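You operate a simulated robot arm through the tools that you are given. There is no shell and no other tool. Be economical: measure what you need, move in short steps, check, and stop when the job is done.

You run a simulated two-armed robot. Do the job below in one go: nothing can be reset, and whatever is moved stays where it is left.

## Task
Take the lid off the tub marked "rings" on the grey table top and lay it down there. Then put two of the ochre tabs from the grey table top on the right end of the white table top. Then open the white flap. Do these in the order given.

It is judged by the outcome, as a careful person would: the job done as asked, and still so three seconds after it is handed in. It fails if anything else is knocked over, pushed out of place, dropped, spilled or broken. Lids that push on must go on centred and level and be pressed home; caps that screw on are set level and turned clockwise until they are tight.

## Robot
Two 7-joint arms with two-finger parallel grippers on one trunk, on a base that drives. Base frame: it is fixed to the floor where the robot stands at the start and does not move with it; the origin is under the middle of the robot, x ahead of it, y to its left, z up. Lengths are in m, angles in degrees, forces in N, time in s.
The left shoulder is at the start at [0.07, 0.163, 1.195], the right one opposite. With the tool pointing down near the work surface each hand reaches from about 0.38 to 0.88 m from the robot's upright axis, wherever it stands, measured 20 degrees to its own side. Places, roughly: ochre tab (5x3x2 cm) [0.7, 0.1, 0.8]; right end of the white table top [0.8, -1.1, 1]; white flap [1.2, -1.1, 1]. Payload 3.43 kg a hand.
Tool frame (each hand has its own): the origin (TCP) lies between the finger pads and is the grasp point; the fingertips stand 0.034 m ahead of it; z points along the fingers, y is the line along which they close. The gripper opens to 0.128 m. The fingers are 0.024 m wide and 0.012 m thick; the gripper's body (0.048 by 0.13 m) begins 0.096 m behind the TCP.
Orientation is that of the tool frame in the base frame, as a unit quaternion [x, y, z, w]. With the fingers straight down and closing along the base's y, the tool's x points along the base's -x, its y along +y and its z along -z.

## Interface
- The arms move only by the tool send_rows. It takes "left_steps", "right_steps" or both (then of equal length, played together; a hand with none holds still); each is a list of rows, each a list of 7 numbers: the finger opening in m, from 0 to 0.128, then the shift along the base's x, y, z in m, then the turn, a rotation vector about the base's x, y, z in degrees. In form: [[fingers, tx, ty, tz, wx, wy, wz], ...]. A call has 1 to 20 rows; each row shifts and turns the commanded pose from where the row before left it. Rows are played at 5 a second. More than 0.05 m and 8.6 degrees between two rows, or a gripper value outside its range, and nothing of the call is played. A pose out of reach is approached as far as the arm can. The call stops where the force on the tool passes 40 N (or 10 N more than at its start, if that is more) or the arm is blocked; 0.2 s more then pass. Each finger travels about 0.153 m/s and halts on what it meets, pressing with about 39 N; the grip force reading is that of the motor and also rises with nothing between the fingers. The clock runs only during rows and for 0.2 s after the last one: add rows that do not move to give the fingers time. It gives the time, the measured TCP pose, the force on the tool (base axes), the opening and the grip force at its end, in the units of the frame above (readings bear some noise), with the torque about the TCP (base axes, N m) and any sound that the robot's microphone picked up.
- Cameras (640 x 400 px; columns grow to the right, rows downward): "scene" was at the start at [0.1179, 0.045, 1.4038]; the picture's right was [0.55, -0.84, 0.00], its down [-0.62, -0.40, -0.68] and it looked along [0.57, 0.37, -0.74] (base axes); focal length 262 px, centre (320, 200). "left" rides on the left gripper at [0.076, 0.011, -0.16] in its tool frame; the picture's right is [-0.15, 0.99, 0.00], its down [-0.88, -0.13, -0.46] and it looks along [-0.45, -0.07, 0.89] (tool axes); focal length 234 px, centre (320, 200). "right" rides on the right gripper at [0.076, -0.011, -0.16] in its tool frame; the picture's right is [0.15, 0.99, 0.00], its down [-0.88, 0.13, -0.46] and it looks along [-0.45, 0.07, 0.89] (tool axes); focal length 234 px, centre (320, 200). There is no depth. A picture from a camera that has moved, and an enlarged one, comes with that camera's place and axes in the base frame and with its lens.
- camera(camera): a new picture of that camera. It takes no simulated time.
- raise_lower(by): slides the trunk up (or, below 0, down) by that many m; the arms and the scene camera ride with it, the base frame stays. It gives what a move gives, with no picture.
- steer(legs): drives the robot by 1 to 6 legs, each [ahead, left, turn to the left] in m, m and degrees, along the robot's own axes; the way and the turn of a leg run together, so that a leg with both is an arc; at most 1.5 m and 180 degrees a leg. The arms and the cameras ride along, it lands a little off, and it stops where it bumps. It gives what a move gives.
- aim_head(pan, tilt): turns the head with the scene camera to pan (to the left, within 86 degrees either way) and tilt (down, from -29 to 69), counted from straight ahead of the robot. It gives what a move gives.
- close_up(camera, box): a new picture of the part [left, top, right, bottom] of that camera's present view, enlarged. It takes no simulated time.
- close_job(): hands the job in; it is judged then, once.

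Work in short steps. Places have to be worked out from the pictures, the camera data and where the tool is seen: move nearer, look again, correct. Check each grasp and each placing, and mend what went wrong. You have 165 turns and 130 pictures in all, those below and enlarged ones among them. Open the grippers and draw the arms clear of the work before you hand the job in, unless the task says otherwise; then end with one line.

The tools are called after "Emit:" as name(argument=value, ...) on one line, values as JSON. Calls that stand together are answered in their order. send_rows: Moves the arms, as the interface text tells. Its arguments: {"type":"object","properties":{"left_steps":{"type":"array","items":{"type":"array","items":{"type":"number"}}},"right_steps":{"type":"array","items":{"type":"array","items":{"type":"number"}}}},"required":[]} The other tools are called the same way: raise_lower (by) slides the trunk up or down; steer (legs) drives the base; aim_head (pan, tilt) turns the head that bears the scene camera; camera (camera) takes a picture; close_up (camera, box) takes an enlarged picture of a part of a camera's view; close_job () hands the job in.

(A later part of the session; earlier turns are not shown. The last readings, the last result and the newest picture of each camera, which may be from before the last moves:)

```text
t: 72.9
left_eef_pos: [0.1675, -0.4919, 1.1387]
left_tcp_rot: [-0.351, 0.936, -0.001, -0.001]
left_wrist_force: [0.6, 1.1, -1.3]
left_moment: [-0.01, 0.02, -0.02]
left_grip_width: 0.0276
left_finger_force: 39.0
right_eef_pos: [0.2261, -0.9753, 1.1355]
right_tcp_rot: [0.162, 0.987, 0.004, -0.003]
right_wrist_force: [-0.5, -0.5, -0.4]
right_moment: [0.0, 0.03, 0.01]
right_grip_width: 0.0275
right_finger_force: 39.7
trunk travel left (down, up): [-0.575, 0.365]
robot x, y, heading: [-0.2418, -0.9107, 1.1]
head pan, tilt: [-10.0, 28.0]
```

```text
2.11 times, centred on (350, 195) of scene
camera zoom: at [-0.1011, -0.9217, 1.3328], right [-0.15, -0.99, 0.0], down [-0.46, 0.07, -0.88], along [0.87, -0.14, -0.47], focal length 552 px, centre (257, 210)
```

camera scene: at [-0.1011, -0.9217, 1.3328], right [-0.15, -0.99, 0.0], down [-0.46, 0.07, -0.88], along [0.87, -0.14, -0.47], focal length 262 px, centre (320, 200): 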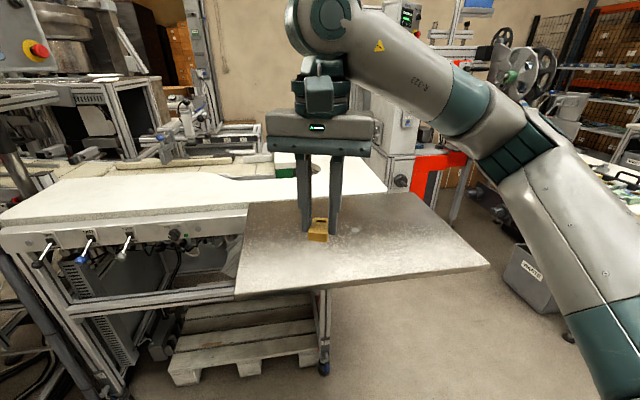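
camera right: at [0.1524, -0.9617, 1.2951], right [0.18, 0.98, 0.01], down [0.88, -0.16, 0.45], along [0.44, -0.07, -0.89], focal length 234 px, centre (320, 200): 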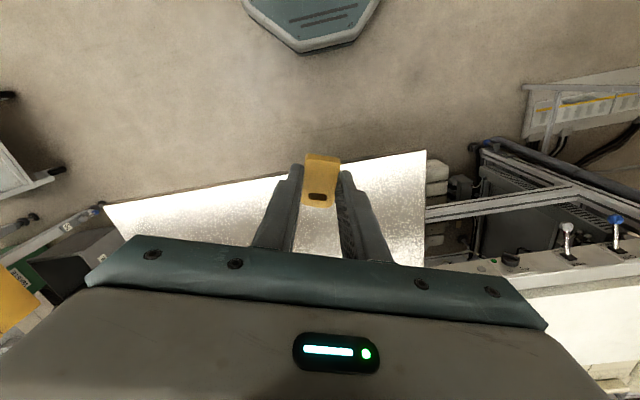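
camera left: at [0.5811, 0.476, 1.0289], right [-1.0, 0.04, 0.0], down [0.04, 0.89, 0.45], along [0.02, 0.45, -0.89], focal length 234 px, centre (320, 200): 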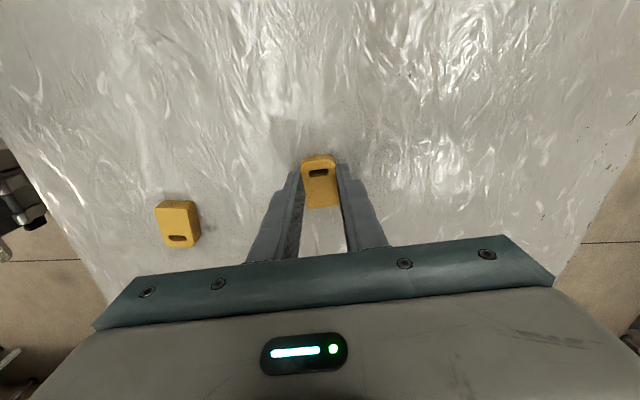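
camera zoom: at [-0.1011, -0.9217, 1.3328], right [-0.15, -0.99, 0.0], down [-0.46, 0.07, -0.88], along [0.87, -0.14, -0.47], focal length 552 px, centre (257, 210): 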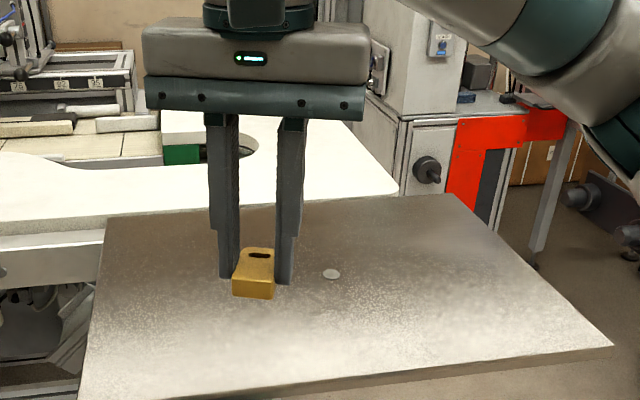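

The metal leaf spans x 0.27–0.65 at z ≈ 0.93, with the white top behind it. I'll go ahead 0.2 m (hands are well above the leaf) and look with the trunk raised.

Emit:
raise_lower(by=0.15)

Emit:
steer(legs=[[0.2, 0, -1]])

Emit:
aim_head(pan=0, tilt=40)

Emit:
camera(camera="scene")

Emit:
camera(camera="right")

```text
t: 74.7
left_eef_pos: [0.166, -0.4919, 1.2883]
left_tcp_rot: [-0.351, 0.936, -0.001, 0.0]
left_wrist_force: [0.4, -0.3, -1.0]
left_moment: [0.03, 0.0, 0.01]
left_grip_width: 0.0274
left_finger_force: 38.9
right_eef_pos: [0.2274, -0.9742, 1.2848]
right_tcp_rot: [0.163, 0.987, 0.004, -0.003]
right_wrist_force: [-0.3, -0.1, 0.5]
right_moment: [-0.02, 0.0, 0.0]
right_grip_width: 0.0276
right_finger_force: 39.1
trunk travel left (down, up): [-0.725, 0.215]
robot x, y, heading: [-0.2426, -0.9078, 1.2]
head pan, tilt: [-10.0, 28.0]
```

```text
t: 76.3
left_eef_pos: [0.3734, -0.4952, 1.2884]
left_tcp_rot: [-0.345, 0.938, 0.001, 0.0]
left_wrist_force: [-0.4, -0.4, 0.7]
left_moment: [0.02, -0.01, 0.0]
left_grip_width: 0.0275
left_finger_force: 38.8
right_eef_pos: [0.4262, -0.9784, 1.2853]
right_tcp_rot: [0.168, 0.986, 0.003, -0.003]
right_wrist_force: [0.5, -0.9, 0.6]
right_moment: [0.02, 0.01, -0.01]
right_grip_width: 0.0277
right_finger_force: 38.9
trunk travel left (down, up): [-0.725, 0.215]
robot x, y, heading: [-0.0408, -0.9075, 0.5]
head pan, tilt: [-10.0, 28.0]
```

```text
t: 77.0
left_eef_pos: [0.376, -0.494, 1.2886]
left_tcp_rot: [-0.346, 0.938, -0.001, 0.0]
left_wrist_force: [0.7, 0.6, -0.4]
left_moment: [0.01, 0.04, 0.01]
left_grip_width: 0.0276
left_finger_force: 38.6
right_eef_pos: [0.4286, -0.9794, 1.2843]
right_tcp_rot: [0.169, 0.986, 0.003, -0.005]
right_wrist_force: [0.6, -0.6, -0.8]
right_moment: [0.03, 0.02, 0.0]
right_grip_width: 0.0277
right_finger_force: 39.2
trunk travel left (down, up): [-0.725, 0.215]
robot x, y, heading: [-0.0391, -0.9075, 0.6]
head pan, tilt: [0.0, 40.0]
```

```text
70 pictures are left
camera scene: at [0.0975, -0.9049, 1.4642], right [0.01, -1.0, 0.0], down [-0.64, 0.0, -0.77], along [0.77, 0.01, -0.64], focal length 262 px, centre (320, 200)
```

scene: 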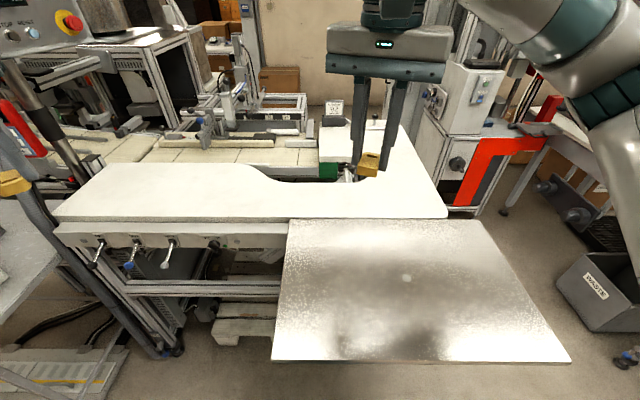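

```text
69 pictures are left
camera right: at [0.3552, -0.9639, 1.4449], right [0.19, 0.98, 0.01], down [0.88, -0.17, 0.45], along [0.44, -0.08, -0.89], focal length 234 px, centre (320, 200)
```

right: 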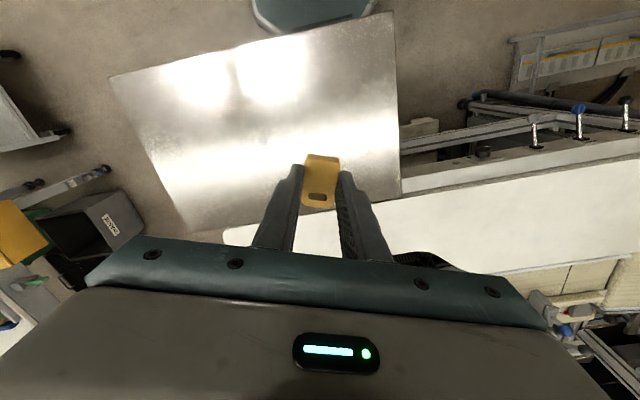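

The gripper hides both the right end and the flap. I'll move the right hand 0.18 m left and look closer.

Emit:
send_rows(right_steps=[[0, -0.01, 0.045, 0, 0, 0, 0], [0, -0.01, 0.045, 0, 0, 0, 0], [0, -0.01, 0.045, 0, 0, 0, 0], [0, -0.01, 0.045, 0, 0, 0, 0], [0, 0, 0, 0, 0, 0, 0]])

Emit:
close_up(camera="scene", box=[260, 40, 520, 240])

```text
t: 78.2
left_eef_pos: [0.3759, -0.4959, 1.2886]
left_tcp_rot: [-0.345, 0.938, 0.001, 0.0]
left_wrist_force: [0.8, 0.6, -0.6]
left_moment: [0.03, 0.02, 0.0]
left_grip_width: 0.0277
left_finger_force: 39.3
right_eef_pos: [0.384, -0.7965, 1.2836]
right_tcp_rot: [0.169, 0.986, 0.005, -0.003]
right_wrist_force: [-0.3, -0.6, 0.4]
right_moment: [0.05, -0.01, 0.03]
right_grip_width: 0.0275
right_finger_force: 38.6
trunk travel left (down, up): [-0.725, 0.215]
robot x, y, heading: [-0.0383, -0.9079, 0.1]
head pan, tilt: [0.0, 40.0]
```

```text
2.00 times, centred on (390, 140) of scene
camera zoom: at [0.0967, -0.9061, 1.4643], right [0.01, -1.0, 0.0], down [-0.64, 0.0, -0.77], along [0.77, 0.01, -0.64], focal length 524 px, centre (180, 320)
```

zoom: 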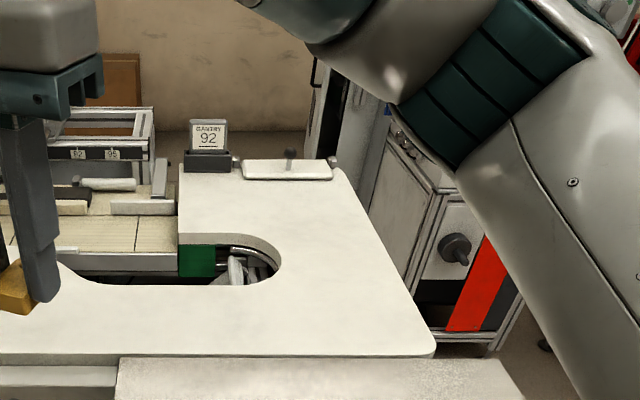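

The flap is the flat white panel at the back with a small knob, at about x 1.2. The right end lies right of the notch, with its top at z ≈ 0.92. I'll survey the floor at the right side, since the flap is out of reach from the front.

Emit:
aim_head(pan=-48, tilt=38)

Emit:
camera(camera="scene")

Emit:
close_up(camera="right", box=[0, 0, 640, 400])

```text
t: 79.4
left_eef_pos: [0.3765, -0.4951, 1.2892]
left_tcp_rot: [-0.345, 0.939, -0.001, 0.0]
left_wrist_force: [0.3, 0.4, -0.4]
left_moment: [0.02, -0.01, 0.06]
left_grip_width: 0.0274
left_finger_force: 39.0
right_eef_pos: [0.3838, -0.7957, 1.282]
right_tcp_rot: [0.169, 0.986, 0.003, -0.003]
right_wrist_force: [-0.4, -0.7, 0.0]
right_moment: [-0.03, 0.0, -0.04]
right_grip_width: 0.0277
right_finger_force: 38.9
trunk travel left (down, up): [-0.725, 0.215]
robot x, y, heading: [-0.0368, -0.9065, 0.0]
head pan, tilt: [-48.0, 38.0]
```

```text
67 pictures are left
camera scene: at [0.0696, -0.9693, 1.4673], right [-0.74, -0.68, 0.0], down [-0.42, 0.45, -0.79], along [0.53, -0.58, -0.62], focal length 262 px, centre (320, 200)
```

scene: 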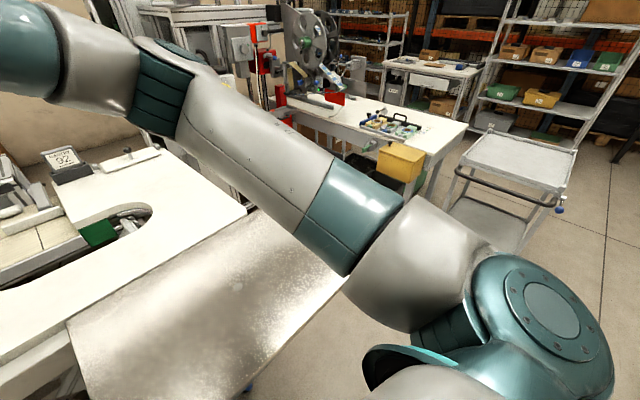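

```text
1.00 times, centred on (320, 200) of right
camera zoom: at [0.3091, -0.7826, 1.4432], right [0.19, 0.98, 0.01], down [0.88, -0.17, 0.45], along [0.44, -0.08, -0.89], focal length 234 px, centre (320, 200)
```

zoom: 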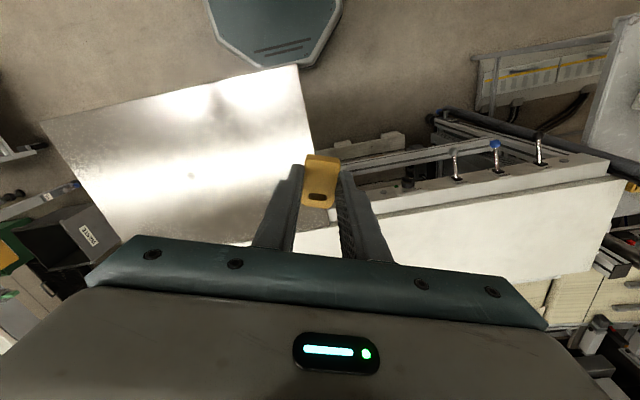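

Reaching the flap needs a stand at the right side of the white table. The aisle there looks about 0.7 m wide. I'll back out, slide right, and look before entering.

Emit:
steer(legs=[[-0.3, 0, 0], [0, -0.75, 0]])

Emit:
aim_head(pan=8, tilt=38)

Emit:
camera(camera="scene")

Emit:
aim_head(pan=-50, tilt=45)

Emit:
camera(camera="scene")

```text
t: 85.1
left_eef_pos: [0.0778, -1.237, 1.2878]
left_tcp_rot: [-0.349, 0.937, 0.0, 0.0]
left_wrist_force: [-0.2, -1.0, -0.4]
left_moment: [-0.03, 0.0, 0.02]
left_grip_width: 0.0273
left_finger_force: 38.7
right_eef_pos: [0.0869, -1.5382, 1.2836]
right_tcp_rot: [0.165, 0.986, 0.003, -0.004]
right_wrist_force: [0.1, 0.6, 0.2]
right_moment: [0.0, -0.03, -0.02]
right_grip_width: 0.0278
right_finger_force: 39.3
trunk travel left (down, up): [-0.725, 0.215]
robot x, y, heading: [-0.3374, -1.6538, 0.8]
head pan, tilt: [-48.0, 38.0]
```

```text
t: 86.3
left_eef_pos: [0.0788, -1.2382, 1.2885]
left_tcp_rot: [-0.349, 0.937, 0.0, -0.001]
left_wrist_force: [-0.1, -0.4, -0.2]
left_moment: [-0.01, -0.01, 0.0]
left_grip_width: 0.0276
left_finger_force: 39.1
right_eef_pos: [0.0874, -1.5391, 1.2836]
right_tcp_rot: [0.165, 0.986, 0.003, -0.004]
right_wrist_force: [-0.6, 0.3, 0.2]
right_moment: [-0.02, 0.03, 0.0]
right_grip_width: 0.0275
right_finger_force: 38.7
trunk travel left (down, up): [-0.725, 0.215]
robot x, y, heading: [-0.3388, -1.6545, 0.5]
head pan, tilt: [8.0, 38.0]
```

```text
65 pictures are left
camera scene: at [-0.1979, -1.6381, 1.4673], right [0.15, -0.99, 0.0], down [-0.61, -0.1, -0.79], along [0.78, 0.12, -0.62], focal length 262 px, centre (320, 200)
```

scene: 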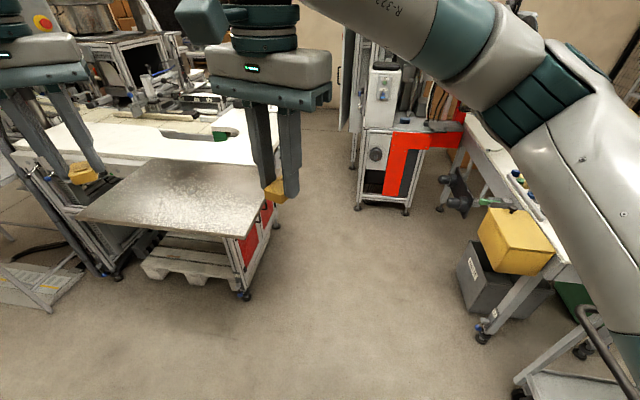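

```text
t: 87.6
left_eef_pos: [0.0777, -1.2381, 1.2875]
left_tcp_rot: [-0.349, 0.937, 0.0, 0.0]
left_wrist_force: [0.3, -0.2, -0.1]
left_moment: [-0.03, -0.02, -0.03]
left_grip_width: 0.0276
left_finger_force: 38.3
right_eef_pos: [0.0887, -1.5389, 1.2834]
right_tcp_rot: [0.164, 0.986, 0.003, -0.004]
right_wrist_force: [-0.3, 0.6, -0.7]
right_moment: [-0.01, 0.03, 0.0]
right_grip_width: 0.0278
right_finger_force: 39.4
trunk travel left (down, up): [-0.725, 0.215]
robot x, y, heading: [-0.334, -1.6536, 0.7]
head pan, tilt: [-50.0, 45.0]
```

```text
64 pictures are left
camera scene: at [-0.2298, -1.7127, 1.4571], right [-0.75, -0.66, 0.0], down [-0.46, 0.53, -0.71], along [0.46, -0.53, -0.71], focal length 262 px, centre (320, 200)
```

scene: 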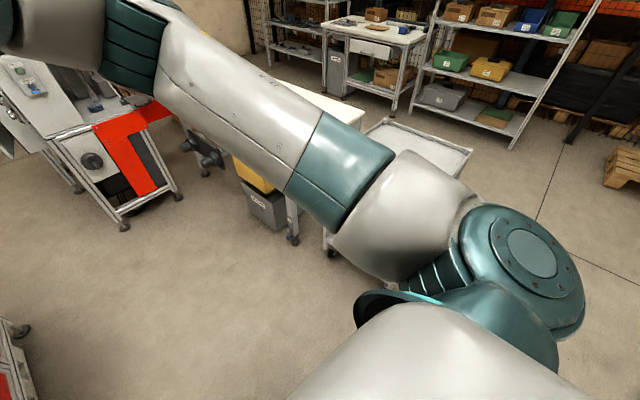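

The aisle is clear: white top edge at y ≈ -1.28, second table and bin at y ≈ -2.2, red cart at x ≥ 1.55. I'll drive in to about (0.6, -1.76) and turn left to face the white top's right end.

Emit:
steer(legs=[[0.95, -0.12, 0], [0, 0, 45]])

Emit:
aim_head(pan=20, tilt=38)

Emit:
camera(camera="scene")

```text
t: 94.7
left_eef_pos: [0.6379, -1.1692, 1.2878]
left_tcp_rot: [-0.682, 0.732, -0.001, 0.0]
left_wrist_force: [0.1, 0.5, -1.0]
left_moment: [0.0, 0.0, 0.02]
left_grip_width: 0.0276
left_finger_force: 39.2
right_eef_pos: [0.8594, -1.3751, 1.2814]
right_tcp_rot: [-0.226, 0.974, 0.001, -0.005]
right_wrist_force: [0.4, -0.4, 0.8]
right_moment: [0.0, 0.02, -0.01]
right_grip_width: 0.0277
right_finger_force: 39.0
trunk travel left (down, up): [-0.725, 0.215]
robot x, y, heading: [0.6404, -1.7571, 46.1]
head pan, tilt: [-50.0, 45.0]
```

```text
t: 96.1
left_eef_pos: [0.639, -1.1688, 1.288]
left_tcp_rot: [-0.681, 0.732, -0.001, -0.002]
left_wrist_force: [-0.6, -0.3, -0.1]
left_moment: [0.01, -0.02, 0.03]
left_grip_width: 0.0278
left_finger_force: 38.9
right_eef_pos: [0.8585, -1.3752, 1.2828]
right_tcp_rot: [-0.226, 0.974, 0.001, -0.005]
right_wrist_force: [0.0, -0.2, 0.6]
right_moment: [0.0, 0.01, -0.02]
right_grip_width: 0.0273
right_finger_force: 39.5
trunk travel left (down, up): [-0.725, 0.215]
robot x, y, heading: [0.6401, -1.7536, 46.2]
head pan, tilt: [20.0, 38.0]
```

```text
63 pictures are left
camera scene: at [0.7127, -1.639, 1.4673], right [0.91, -0.41, 0.0], down [-0.25, -0.56, -0.79], along [0.32, 0.72, -0.62], focal length 262 px, centre (320, 200)
```

scene: 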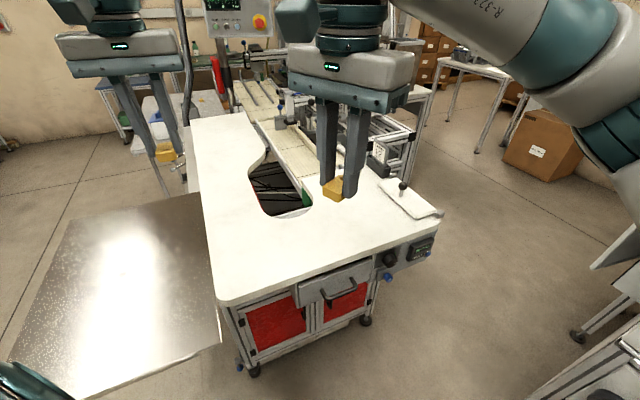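

I have a clear view: the flap panel is at about [1.24, -1.14], and the right-end strip spans y -1.25 to -1.03. I'll lower the trunk and bring the right hand's tab over [0.89, -1.15].

Emit:
raise_lower(by=-0.12)

Emit:
send_rows(right_steps=[[0, 0.005, 0.04, 0, 0, 0, 0], [0, 0.005, 0.04, 0, 0, 0, 0], [0, 0.005, 0.04, -0.01, 0, 0, 0], [0, 0.005, 0.04, -0.02, 0, 0, 0], [0, 0.005, 0.04, -0.02, 0, 0, 0], [0, 0.005, 0.025, -0.02, 0, 0, 0], [0, 0, 0, -0.03, 0, 0, 0], [0, 0, 0, 0, 0, 0, 0]])

Emit:
camera(camera="scene")

Emit:
camera(camera="right")

```text
t: 97.6
left_eef_pos: [0.638, -1.1695, 1.1672]
left_tcp_rot: [-0.682, 0.732, 0.0, -0.001]
left_wrist_force: [0.6, 0.7, 0.0]
left_moment: [0.01, -0.05, 0.01]
left_grip_width: 0.0276
left_finger_force: 38.9
right_eef_pos: [0.8573, -1.3752, 1.163]
right_tcp_rot: [-0.226, 0.974, 0.001, -0.004]
right_wrist_force: [0.4, -0.3, 0.3]
right_moment: [-0.03, 0.02, -0.02]
right_grip_width: 0.0277
right_finger_force: 39.0
trunk travel left (down, up): [-0.605, 0.335]
robot x, y, heading: [0.6412, -1.7553, 46.2]
head pan, tilt: [20.0, 38.0]
```

```text
t: 99.4
left_eef_pos: [0.6373, -1.1691, 1.1674]
left_tcp_rot: [-0.681, 0.732, 0.0, -0.002]
left_wrist_force: [0.7, 0.3, -0.9]
left_moment: [-0.01, -0.03, 0.02]
left_grip_width: 0.0278
left_finger_force: 39.0
right_eef_pos: [0.8847, -1.1582, 1.0716]
right_tcp_rot: [-0.225, 0.974, 0.001, -0.005]
right_wrist_force: [0.4, 0.5, 0.1]
right_moment: [-0.02, -0.03, -0.02]
right_grip_width: 0.0276
right_finger_force: 39.1
right hand out of reach, approached as far as the arm can: row 6
trunk travel left (down, up): [-0.605, 0.335]
robot x, y, heading: [0.6373, -1.756, 46.1]
head pan, tilt: [20.0, 38.0]
```

```text
62 pictures are left
camera scene: at [0.7117, -1.639, 1.3474], right [0.91, -0.41, 0.0], down [-0.25, -0.56, -0.79], along [0.32, 0.72, -0.62], focal length 262 px, centre (320, 200)
```

scene: 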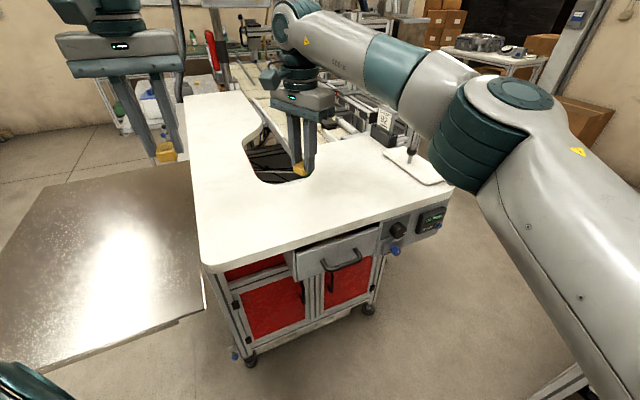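

```text
61 pictures are left
camera right: at [0.8235, -1.2013, 1.2316], right [-0.57, 0.82, 0.01], down [0.74, 0.5, 0.45], along [0.37, 0.26, -0.89], focal length 234 px, centre (320, 200)
```

right: 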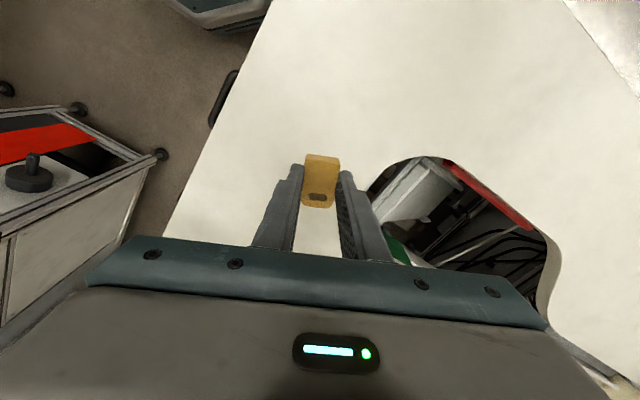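

The tab is over solid white top, about 9 cm from both the notch and the edge. I'll lower it.

Emit:
send_rows(right_steps=[[0, -0.01, -0.007, -0.035, 0, 0, 0], [0, -0.01, -0.007, -0.035, 0, 0, 0], [0, 0, 0, -0.025, 0, 0, 0], [0, 0, 0, -0.006, 0, 0, 0], [0, 0, 0, -0.004, 0, 0, 0], [0, 0, 0, 0, 0, 0, 0]])

Emit:
close_up(camera="scene", box=[200, 80, 400, 230])

```text
t: 100.3
left_eef_pos: [0.638, -1.1717, 1.1682]
left_tcp_rot: [-0.681, 0.732, 0.0, 0.0]
left_wrist_force: [0.0, 0.4, -0.5]
left_moment: [-0.04, 0.04, 0.01]
left_grip_width: 0.0279
left_finger_force: 38.8
right_eef_pos: [0.8658, -1.1742, 0.9854]
right_tcp_rot: [-0.225, 0.974, 0.008, -0.003]
right_wrist_force: [-1.6, -16.0, 20.8]
right_moment: [-0.75, -0.15, -0.27]
right_grip_width: 0.0279
right_finger_force: 38.4
trunk travel left (down, up): [-0.605, 0.335]
robot x, y, heading: [0.6436, -1.7563, 45.9]
head pan, tilt: [20.0, 38.0]
stopped in row 4 (right hand): the force on the tool passed its limit (the readings are from after the stop); the commanded pose is now the measured one
```

```text
2.67 times, centred on (300, 155) of scene
camera zoom: at [0.7121, -1.6415, 1.3478], right [0.91, -0.41, 0.0], down [-0.25, -0.56, -0.79], along [0.32, 0.72, -0.61], focal length 699 px, centre (373, 320)
```

zoom: 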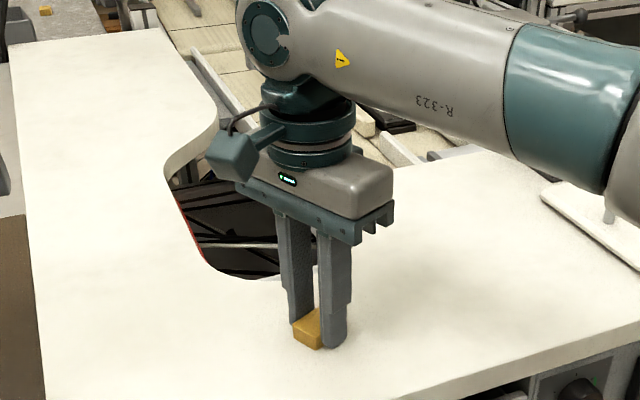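

The tab touches down, so the surface is at z ≈ 0.947. I'll ease up slightly, release and lift away.

Emit:
send_rows(right_steps=[[0, 0, 0, 0.002, 0, 0, 0], [0.03, 0, 0, 0, 0, 0, 0], [0.045, 0, 0, 0, 0, 0, 0], [0.055, 0, 0, 0, 0, 0, 0], [0.055, 0, 0, 0.03, 0, 0, 0], [0.055, 0, 0, 0.04, 0, 0, 0], [0.055, 0, -0.02, 0.04, 0, 0, 0], [0.055, 0.01, -0.045, 0, 0, 0, 0], [0.055, 0.01, -0.045, 0, 0, 0, 0], [0.055, 0.01, -0.045, 0, 0, 0, 0], [0.055, 0, 0, 0, 0, 0, 0]])

Emit:
camera(camera="scene")

```text
t: 102.7
left_eef_pos: [0.6374, -1.1688, 1.1674]
left_tcp_rot: [-0.681, 0.732, 0.0, 0.0]
left_wrist_force: [0.4, 0.0, 0.1]
left_moment: [-0.02, -0.04, 0.0]
left_grip_width: 0.0277
left_finger_force: 39.2
right_eef_pos: [0.8955, -1.3266, 1.0934]
right_tcp_rot: [-0.225, 0.974, 0.007, -0.003]
right_wrist_force: [-1.6, 0.3, 0.3]
right_moment: [-0.01, -0.04, -0.02]
right_grip_width: 0.055
right_finger_force: 0.1
trunk travel left (down, up): [-0.605, 0.335]
robot x, y, heading: [0.6374, -1.7551, 46.0]
head pan, tilt: [20.0, 38.0]
```

```text
59 pictures are left
camera scene: at [0.712, -1.6378, 1.3472], right [0.91, -0.41, 0.0], down [-0.25, -0.56, -0.79], along [0.32, 0.72, -0.62], focal length 262 px, centre (320, 200)
```

scene: 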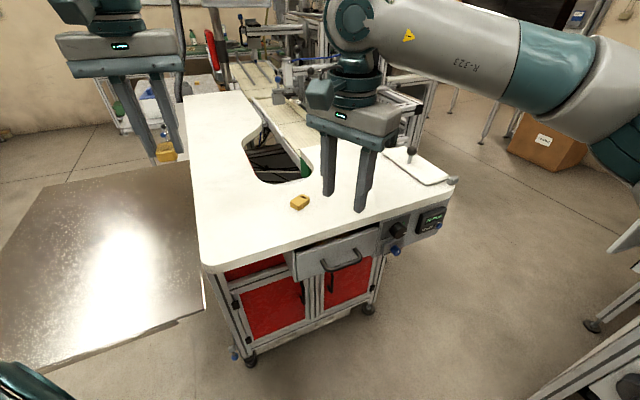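

The first tab is placed. Now the left hand's tab goes to about [0.765, -1.165].

Emit:
send_rows(left_steps=[[0, 0.032, 0.001, 0, 0, 0, 0], [0, 0.032, 0.001, 0, 0, 0, 0], [0, 0.032, 0.001, -0.02, 0, 0, 0], [0, 0.032, 0.001, -0.03, 0, 0, 0], [0, 0, 0, -0.04, 0, 0, 0], [0, 0, 0, -0.04, 0, 0, 0], [0, 0, 0, -0.035, 0, 0, 0], [0, 0, 0, 0, 0, 0, 0]])

Emit:
camera(camera="scene")

```text
t: 104.5
left_eef_pos: [0.7696, -1.1649, 1.0068]
left_tcp_rot: [-0.682, 0.732, -0.001, -0.002]
left_wrist_force: [0.1, 0.4, 0.4]
left_moment: [0.02, 0.02, -0.01]
left_grip_width: 0.0278
left_finger_force: 38.5
right_eef_pos: [0.8973, -1.3265, 1.0928]
right_tcp_rot: [-0.225, 0.974, 0.007, -0.003]
right_wrist_force: [0.8, -0.3, -0.4]
right_moment: [-0.01, -0.04, 0.02]
right_grip_width: 0.055
right_finger_force: 0.1
trunk travel left (down, up): [-0.605, 0.335]
robot x, y, heading: [0.6425, -1.755, 45.8]
head pan, tilt: [20.0, 38.0]
```

```text
58 pictures are left
camera scene: at [0.7121, -1.6394, 1.3474], right [0.91, -0.41, 0.0], down [-0.25, -0.56, -0.79], along [0.32, 0.72, -0.62], focal length 262 px, centre (320, 200)
```

scene: 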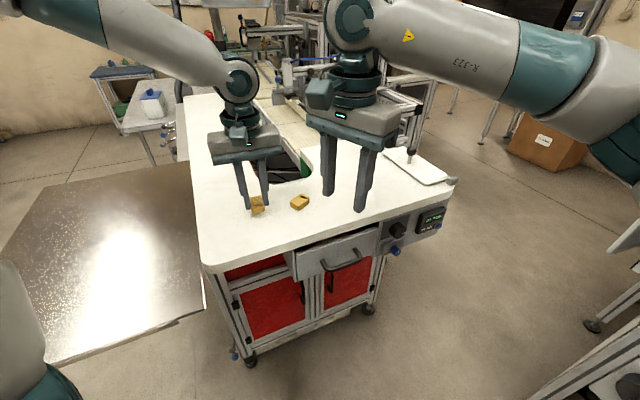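

I'll lower the last 2 cm in small steps until contact, then release.

Emit:
send_rows(left_steps=[[0, 0, 0, -0.012, 0, 0, 0], [0, 0, 0, -0.004, 0, 0, 0], [0, 0, 0, -0.003, 0, 0, 0], [0, 0, 0, -0.002, 0, 0, 0], [0, 0, 0, 0, 0, 0, 0]])

```text
t: 105.7
left_eef_pos: [0.7676, -1.1667, 0.9852]
left_tcp_rot: [-0.682, 0.732, 0.001, 0.001]
left_wrist_force: [-0.6, 8.4, 32.6]
left_moment: [0.29, 0.01, 0.01]
left_grip_width: 0.0281
left_finger_force: 39.3
right_eef_pos: [0.8956, -1.3274, 1.0936]
right_tcp_rot: [-0.225, 0.974, 0.009, -0.002]
right_wrist_force: [-0.3, -0.1, -0.6]
right_moment: [0.0, -0.01, 0.0]
right_grip_width: 0.0548
right_finger_force: 0.0
trunk travel left (down, up): [-0.605, 0.335]
robot x, y, heading: [0.6436, -1.7556, 45.6]
head pan, tilt: [20.0, 38.0]
```

Contact made. I'll ease up 2 mm, release, lift, and withdraw the left hand.

Emit:
send_rows(left_steps=[[0, 0, 0, 0.003, 0, 0, 0], [0.03, 0, 0, 0, 0, 0, 0], [0.045, 0, 0, 0, 0, 0, 0], [0.055, 0, 0, 0, 0, 0, 0], [0.055, 0, 0, 0.03, 0, 0, 0], [0.055, 0, 0, 0.04, 0, 0, 0], [0.055, 0, 0, 0.04, 0, 0, 0], [0.055, -0.03, 0, 0.03, 0, 0, 0], [0.055, -0.04, 0, 0, 0, 0, 0], [0.055, -0.04, 0, 0, 0, 0, 0], [0.055, 0, 0, 0, 0, 0, 0]])

Emit:
camera(camera="scene")

Emit:
close_up(camera="scene", box=[360, 110, 480, 260])

```text
t: 108.1
left_eef_pos: [0.6566, -1.1655, 1.1225]
left_tcp_rot: [-0.681, 0.732, 0.0, -0.001]
left_wrist_force: [0.8, -0.5, 0.8]
left_moment: [-0.01, 0.0, -0.01]
left_grip_width: 0.055
left_finger_force: 0.0
right_eef_pos: [0.8975, -1.3267, 1.0923]
right_tcp_rot: [-0.224, 0.975, 0.008, -0.003]
right_wrist_force: [0.5, -0.5, -0.4]
right_moment: [-0.03, 0.04, 0.0]
right_grip_width: 0.055
right_finger_force: 0.1
trunk travel left (down, up): [-0.605, 0.335]
robot x, y, heading: [0.6405, -1.7521, 45.8]
head pan, tilt: [20.0, 38.0]
```

```text
57 pictures are left
camera scene: at [0.7141, -1.6388, 1.3472], right [0.91, -0.41, 0.0], down [-0.25, -0.56, -0.79], along [0.32, 0.72, -0.62], focal length 262 px, centre (320, 200)
```

scene: 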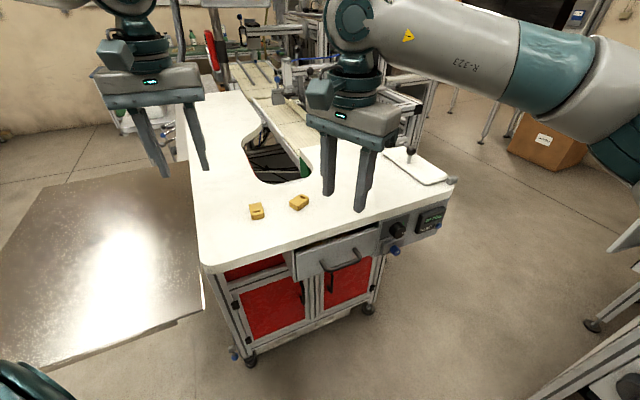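

```text
2.67 times, centred on (420, 185) of scene
camera zoom: at [0.7141, -1.6388, 1.3472], right [0.91, -0.41, 0.0], down [-0.25, -0.56, -0.79], along [0.32, 0.72, -0.62], focal length 699 px, centre (53, 240)
```

zoom: 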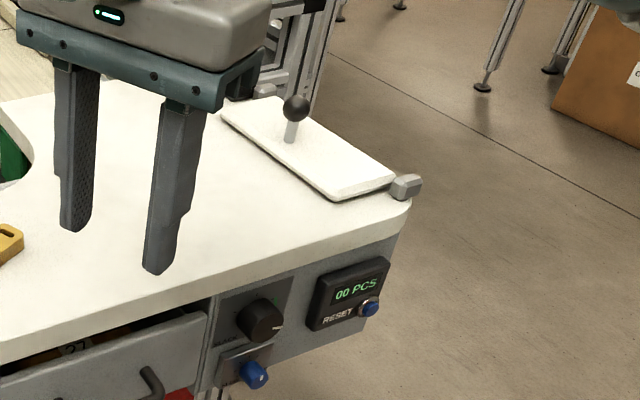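

Both tabs are on the white top. The flap is hinged along its back edge (x ≈ 1.28), with a ball knob at about [1.224, -1.13, 0.995]. I'll drive 0.15 m closer along the present heading.

Emit:
steer(legs=[[0.15, 0, 0]])

Emit:
aim_head(pan=0, tilt=38)

Emit:
camera(camera="scene")

Emit:
camera(camera="right")

```text
t: 109.5
left_eef_pos: [0.7646, -1.0563, 1.1241]
left_tcp_rot: [-0.68, 0.733, 0.001, 0.0]
left_wrist_force: [-0.1, -0.7, 0.2]
left_moment: [-0.02, 0.0, 0.01]
left_grip_width: 0.0551
left_finger_force: 0.0
right_eef_pos: [1.0053, -1.2187, 1.093]
right_tcp_rot: [-0.224, 0.974, 0.009, -0.002]
right_wrist_force: [-0.2, -0.3, -0.2]
right_moment: [0.0, -0.01, 0.01]
right_grip_width: 0.0551
right_finger_force: 0.0
trunk travel left (down, up): [-0.605, 0.335]
robot x, y, heading: [0.7474, -1.6432, 45.6]
head pan, tilt: [20.0, 38.0]
```

```text
t: 110.3
left_eef_pos: [0.7644, -1.0556, 1.1228]
left_tcp_rot: [-0.681, 0.733, 0.0, 0.0]
left_wrist_force: [-0.3, 0.3, 0.2]
left_moment: [0.0, -0.01, 0.01]
left_grip_width: 0.0549
left_finger_force: 0.1
right_eef_pos: [1.0038, -1.2189, 1.0929]
right_tcp_rot: [-0.224, 0.975, 0.008, -0.003]
right_wrist_force: [0.1, 0.2, 0.2]
right_moment: [0.0, -0.02, 0.02]
right_grip_width: 0.0548
right_finger_force: 0.1
trunk travel left (down, up): [-0.605, 0.335]
robot x, y, heading: [0.7472, -1.6455, 46.0]
head pan, tilt: [0.0, 38.0]
```

```text
55 pictures are left
camera scene: at [0.8445, -1.5463, 1.3474], right [0.72, -0.7, 0.0], down [-0.43, -0.44, -0.79], along [0.55, 0.56, -0.62], focal length 262 px, centre (320, 200)
```

scene: 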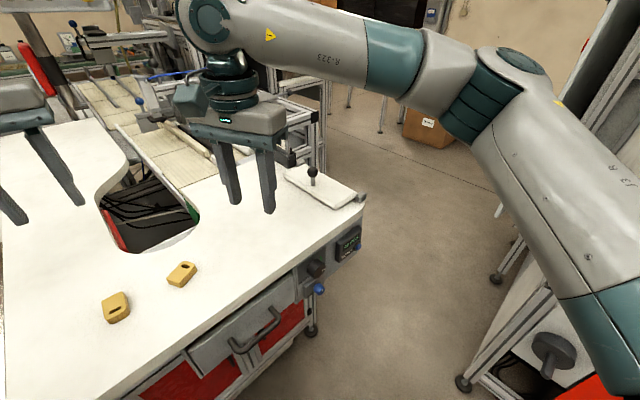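

```text
54 pictures are left
camera right: at [0.943, -1.2629, 1.2531], right [-0.56, 0.83, 0.02], down [0.74, 0.49, 0.46], along [0.37, 0.27, -0.89], focal length 234 px, centre (320, 200)
```

right: 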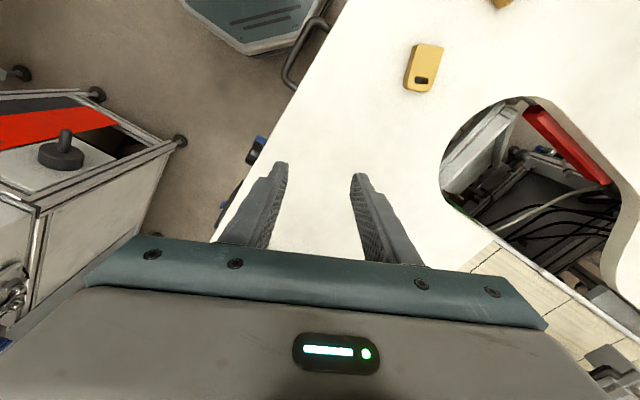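

Ball position agrees across views at [1.223, -1.131, 0.995]. I'll take one close look at the flap and its hinge.

Emit:
close_up(camera="scene", box=[270, 140, 380, 230])

```text
4.44 times, centred on (325, 185) of scene
camera zoom: at [0.8445, -1.5463, 1.3474], right [0.72, -0.7, 0.0], down [-0.43, -0.44, -0.79], along [0.55, 0.56, -0.62], focal length 1165 px, centre (298, 267)
```

zoom: 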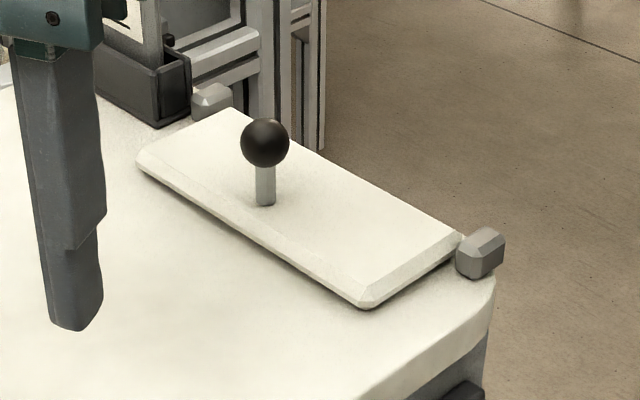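

The hinge runs along the back edge and the knob sticks up. I'll bring the right hand near it, with closing along y, and verify from its camera.

Emit:
send_rows(right_steps=[[0.06, 0.03, 0.015, 0.01, 0, 0, -5.2], [0.06, 0.03, 0.015, 0.01, 0, 0, -5.2], [0.06, 0.03, 0.015, 0, 0, 0, -5.2], [0.06, 0.03, 0.015, 0, 0, 0, -5.2], [0.06, 0.03, 0.015, 0, 0, 0, -5.2], [0.06, 0.02, 0.013, 0, 0, 0, 0], [0.06, 0, 0, 0, 0, 0, 0]])

Emit:
camera(camera="right")

Emit:
camera(camera="scene")

```text
t: 111.9
left_eef_pos: [0.7653, -1.0559, 1.1235]
left_tcp_rot: [-0.68, 0.733, -0.001, -0.001]
left_wrist_force: [-0.6, 0.1, 0.4]
left_moment: [0.02, -0.02, -0.01]
left_grip_width: 0.0549
left_finger_force: 0.0
right_eef_pos: [1.1745, -1.1324, 1.1135]
right_tcp_rot: [0.002, 1.0, 0.008, -0.002]
right_wrist_force: [0.0, 0.8, 0.1]
right_moment: [0.02, -0.04, 0.0]
right_grip_width: 0.0599
right_finger_force: 0.1
trunk travel left (down, up): [-0.605, 0.335]
robot x, y, heading: [0.7481, -1.646, 45.7]
head pan, tilt: [0.0, 38.0]
```

```text
52 pictures are left
camera right: at [1.099, -1.1454, 1.273], right [-0.14, 0.99, 0.02], down [0.88, 0.12, 0.46], along [0.45, 0.08, -0.89], focal length 234 px, centre (320, 200)
```

right: 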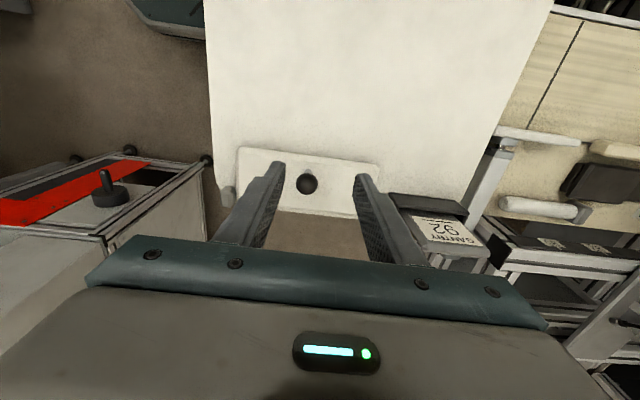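

```text
51 pictures are left
camera scene: at [0.8446, -1.5464, 1.3474], right [0.72, -0.7, 0.0], down [-0.43, -0.44, -0.79], along [0.55, 0.56, -0.62], focal length 262 px, centre (320, 200)
```

scene: 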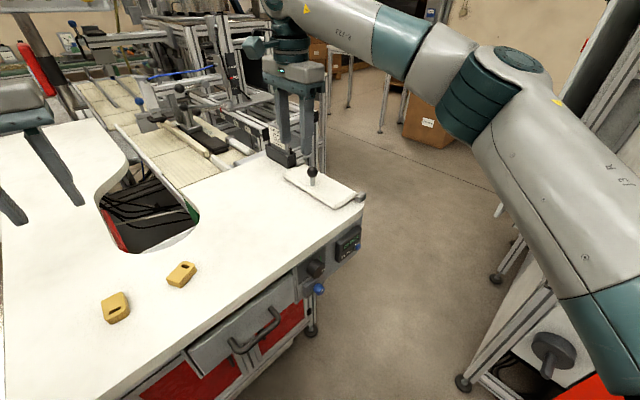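

The two views agree on the ball at [1.217, -1.140, 1.000]. I'll move over it and lower so the ball sits between the pads.

Emit:
send_rows(right_steps=[[0.06, 0.02, -0.004, 0, 0, 0, 0], [0.06, 0.023, -0.004, 0, 0, 0, 0], [0.06, 0, 0, -0.035, 0, 0, 0], [0.06, 0, 0, -0.035, 0, 0, 0], [0.06, 0, 0, -0.03, 0, 0, 0], [0.06, 0, 0, 0, 0, 0, 0]])

Emit:
camera(camera="right")

Emit:
close_up(camera="scene", box=[250, 100, 390, 230])

```text
t: 113.3
left_eef_pos: [0.7648, -1.0552, 1.1244]
left_tcp_rot: [-0.68, 0.733, -0.001, 0.0]
left_wrist_force: [-1.0, -0.4, 0.4]
left_moment: [-0.02, 0.02, -0.02]
left_grip_width: 0.0546
left_finger_force: 0.0
right_eef_pos: [1.2187, -1.1398, 1.0107]
right_tcp_rot: [0.001, 1.0, 0.008, 0.0]
right_wrist_force: [0.4, 0.1, 0.7]
right_moment: [0.0, -0.01, -0.02]
right_grip_width: 0.0598
right_finger_force: 0.0
trunk travel left (down, up): [-0.605, 0.335]
robot x, y, heading: [0.7518, -1.6433, 45.5]
head pan, tilt: [0.0, 38.0]
```

```text
50 pictures are left
camera right: at [1.1438, -1.1521, 1.1713], right [-0.14, 0.99, 0.02], down [0.88, 0.12, 0.46], along [0.45, 0.08, -0.89], focal length 234 px, centre (320, 200)
```

right: 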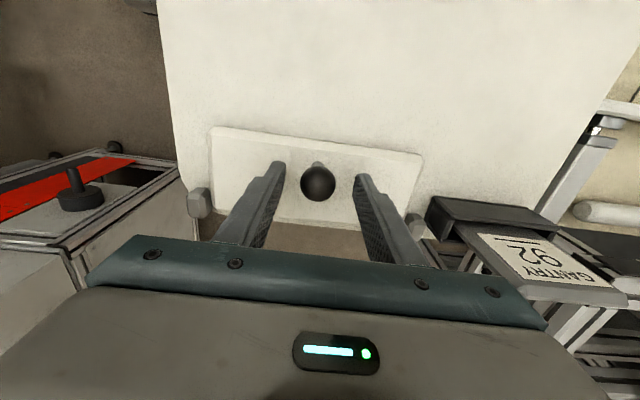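

```text
3.08 times, centred on (320, 165) of scene
camera zoom: at [0.8446, -1.5462, 1.3474], right [0.72, -0.7, 0.0], down [-0.43, -0.44, -0.79], along [0.55, 0.56, -0.62], focal length 806 px, centre (320, 308)
```

zoom: 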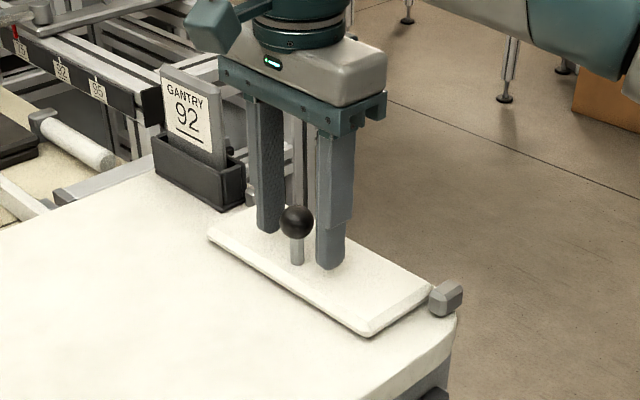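

The ball is centred between the fingers. I'll close gently on it.

Emit:
send_rows(right_steps=[[0.045, 0, 0, 0, 0, 0, 0], [0.03, 0, 0, 0, 0, 0, 0], [0.02, 0, 0, 0, 0, 0, 0], [0.02, 0, 0, 0, 0, 0, 0], [0.02, 0, 0, 0, 0, 0, 0]])

Emit:
camera(camera="right")

```text
t: 114.5
left_eef_pos: [0.7665, -1.0586, 1.1253]
left_tcp_rot: [-0.68, 0.734, 0.0, 0.0]
left_wrist_force: [-0.2, 0.4, 0.5]
left_moment: [0.01, 0.0, -0.01]
left_grip_width: 0.0549
left_finger_force: 0.1
right_eef_pos: [1.2206, -1.1421, 1.0111]
right_tcp_rot: [0.003, 1.0, 0.007, -0.002]
right_wrist_force: [-3.5, -19.4, -7.8]
right_moment: [-0.18, 0.48, 0.08]
right_grip_width: 0.0275
right_finger_force: 45.1
trunk travel left (down, up): [-0.605, 0.335]
robot x, y, heading: [0.748, -1.6513, 45.7]
head pan, tilt: [0.0, 38.0]
```

```text
48 pictures are left
camera right: at [1.1445, -1.1543, 1.1713], right [-0.14, 0.99, 0.01], down [0.88, 0.12, 0.45], along [0.45, 0.08, -0.89], focal length 234 px, centre (320, 200)
```

right: 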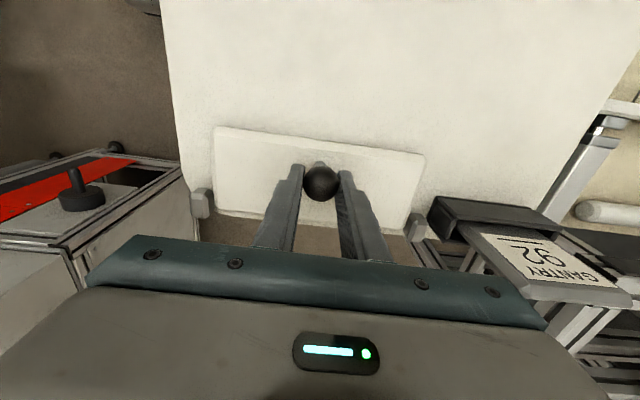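

The ball is gripped with a small sideways load. I'll relieve it by 2 mm and start along the hinge arc, up and toward +x, checking forces.

Emit:
send_rows(right_steps=[[0.02, 0, -0.002, 0, 0, 0, 0], [0.02, 0.005, 0, 0.0055, 0, 0, 0], [0.02, 0.0052, 0, 0.005, 0, 0, 0], [0.02, 0.006, 0, 0.0044, 0, 0, 0], [0.02, 0.0061, 0, 0.0038, 0, 0, 0], [0.02, 0, 0, 0, 0, 0, 0]])

Emit:
close_up(camera="scene", box=[250, 100, 390, 230])

```text
t: 115.9
left_eef_pos: [0.7654, -1.056, 1.1236]
left_tcp_rot: [-0.68, 0.733, 0.0, 0.0]
left_wrist_force: [0.3, -0.3, -0.1]
left_moment: [0.02, -0.05, 0.02]
left_grip_width: 0.0552
left_finger_force: 0.1
right_eef_pos: [1.2392, -1.1419, 1.0321]
right_tcp_rot: [0.002, 1.0, 0.008, -0.002]
right_wrist_force: [-12.6, -12.6, -13.6]
right_moment: [-0.12, 1.19, 0.14]
right_grip_width: 0.0273
right_finger_force: 44.6
trunk travel left (down, up): [-0.605, 0.335]
robot x, y, heading: [0.7467, -1.6452, 45.8]
head pan, tilt: [0.0, 38.0]
```

```text
3.08 times, centred on (320, 165) of scene
camera zoom: at [0.8441, -1.5469, 1.3474], right [0.72, -0.7, 0.0], down [-0.43, -0.44, -0.79], along [0.55, 0.56, -0.62], focal length 806 px, centre (320, 308)
```

zoom: 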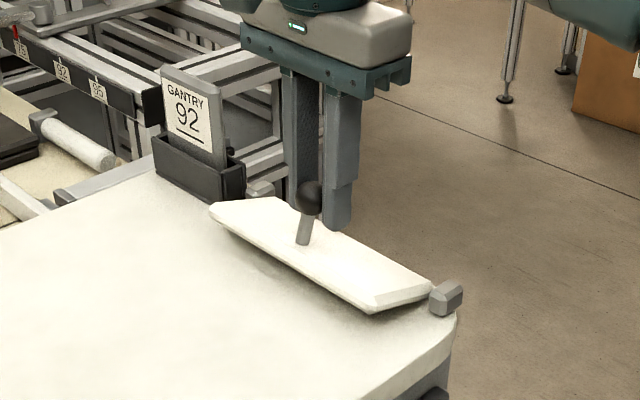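

The flap is lifting. I'll continue along the arc.

Emit:
send_rows(right_steps=[[0.02, 0.0067, 0, 0.0031, 0, 0, 0], [0.02, 0.0069, 0, 0.0024, 0, 0, 0], [0.02, 0.0072, 0, 0.0016, 0, 0, 0], [0.02, 0.0072, 0, 0.0009, 0, 0, 0], [0.02, 0, 0, 0, 0, 0, 0]])

Emit:
close_up(camera="scene", box=[250, 100, 390, 230])

```text
t: 117.1
left_eef_pos: [0.7661, -1.0554, 1.1235]
left_tcp_rot: [-0.68, 0.733, 0.0, -0.002]
left_wrist_force: [0.5, 0.1, -0.2]
left_moment: [-0.04, 0.01, 0.0]
left_grip_width: 0.0547
left_finger_force: 0.1
right_eef_pos: [1.2698, -1.1397, 1.0406]
right_tcp_rot: [0.003, 1.0, 0.01, 0.0]
right_wrist_force: [-0.2, 0.0, -0.3]
right_moment: [0.01, 0.02, 0.0]
right_grip_width: 0.0204
right_finger_force: 0.1
trunk travel left (down, up): [-0.605, 0.335]
robot x, y, heading: [0.7506, -1.6485, 45.7]
head pan, tilt: [0.0, 38.0]
```

```text
3.08 times, centred on (320, 165) of scene
camera zoom: at [0.8461, -1.5454, 1.3473], right [0.72, -0.7, 0.0], down [-0.43, -0.44, -0.79], along [0.55, 0.56, -0.62], focal length 806 px, centre (320, 308)
```

zoom: 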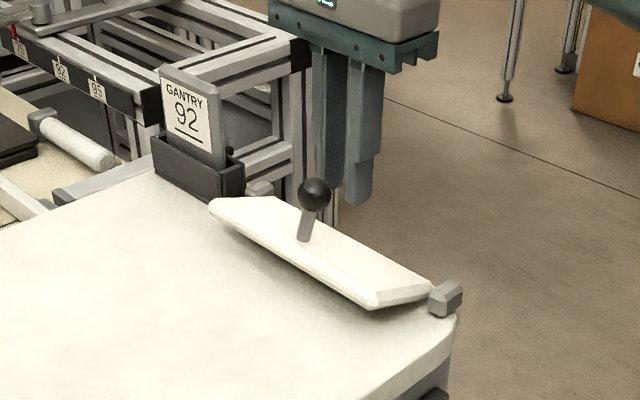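

The ball slipped out, but the flap stays where left, about 25° open (stiff hinge). I'll push it over from underneath instead: close the fingers, go in front of the raised edge, and sweep +x.

Emit:
send_rows(right_steps=[[0.0, 0, 0, 0.04, 0, 0, 0], [0.0, 0, 0, 0.04, 0, 0, 0], [0.0, -0.04, 0, 0, 0, 0, 0], [0.0, -0.04, 0, 0, 0, 0, 0], [0.0, -0.04, 0, 0, 0, 0, 0], [0.0, 0, 0, -0.04, 0, 0, 0], [0.0, 0, 0, -0.04, 0, 0, 0], [0.0, 0, 0, -0.04, 0, 0, 0], [0.0, 0, 0, 0, 0, 0, 0]])

Emit:
close_up(camera="scene", box=[250, 100, 390, 230])

Emit:
camera(camera="right")

```text
t: 119.1
left_eef_pos: [0.7654, -1.0548, 1.1241]
left_tcp_rot: [-0.68, 0.733, 0.0, 0.0]
left_wrist_force: [-0.7, -0.7, 0.6]
left_moment: [0.0, 0.02, -0.01]
left_grip_width: 0.0549
left_finger_force: 0.0
right_eef_pos: [1.145, -1.1412, 0.9994]
right_tcp_rot: [0.002, 1.0, 0.009, -0.001]
right_wrist_force: [-1.2, 0.0, 1.4]
right_moment: [-0.02, 0.03, 0.01]
right_grip_width: 0.0
right_finger_force: 32.9
trunk travel left (down, up): [-0.605, 0.335]
robot x, y, heading: [0.7492, -1.6443, 45.8]
head pan, tilt: [0.0, 38.0]
```

```text
3.08 times, centred on (320, 165) of scene
camera zoom: at [0.8446, -1.5463, 1.3474], right [0.72, -0.7, 0.0], down [-0.43, -0.44, -0.79], along [0.55, 0.56, -0.62], focal length 806 px, centre (320, 308)
```

zoom: 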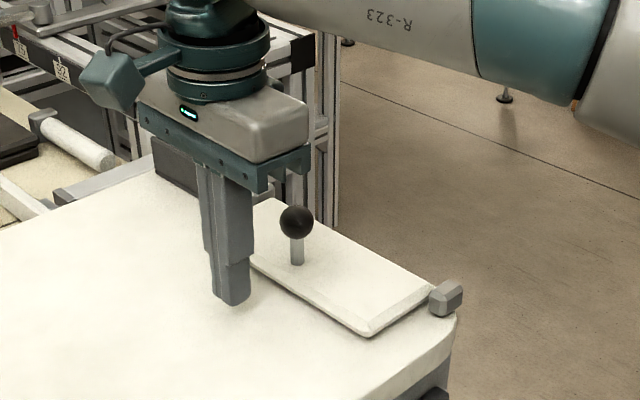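

```text
44 pictures are left
camera right: at [1.0698, -1.1538, 1.1585], right [-0.14, 0.99, 0.02], down [0.88, 0.12, 0.46], along [0.45, 0.08, -0.89], focal length 234 px, centre (320, 200)
```

right: 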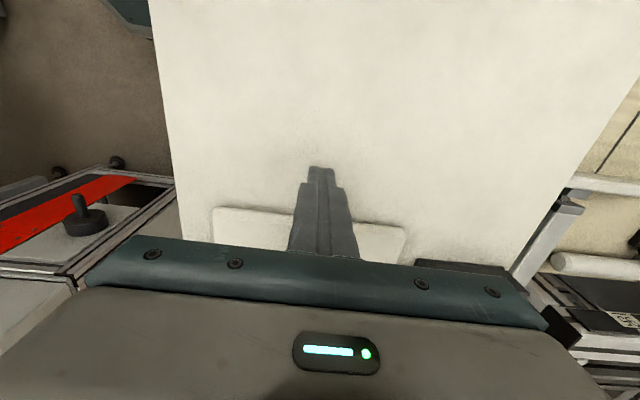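

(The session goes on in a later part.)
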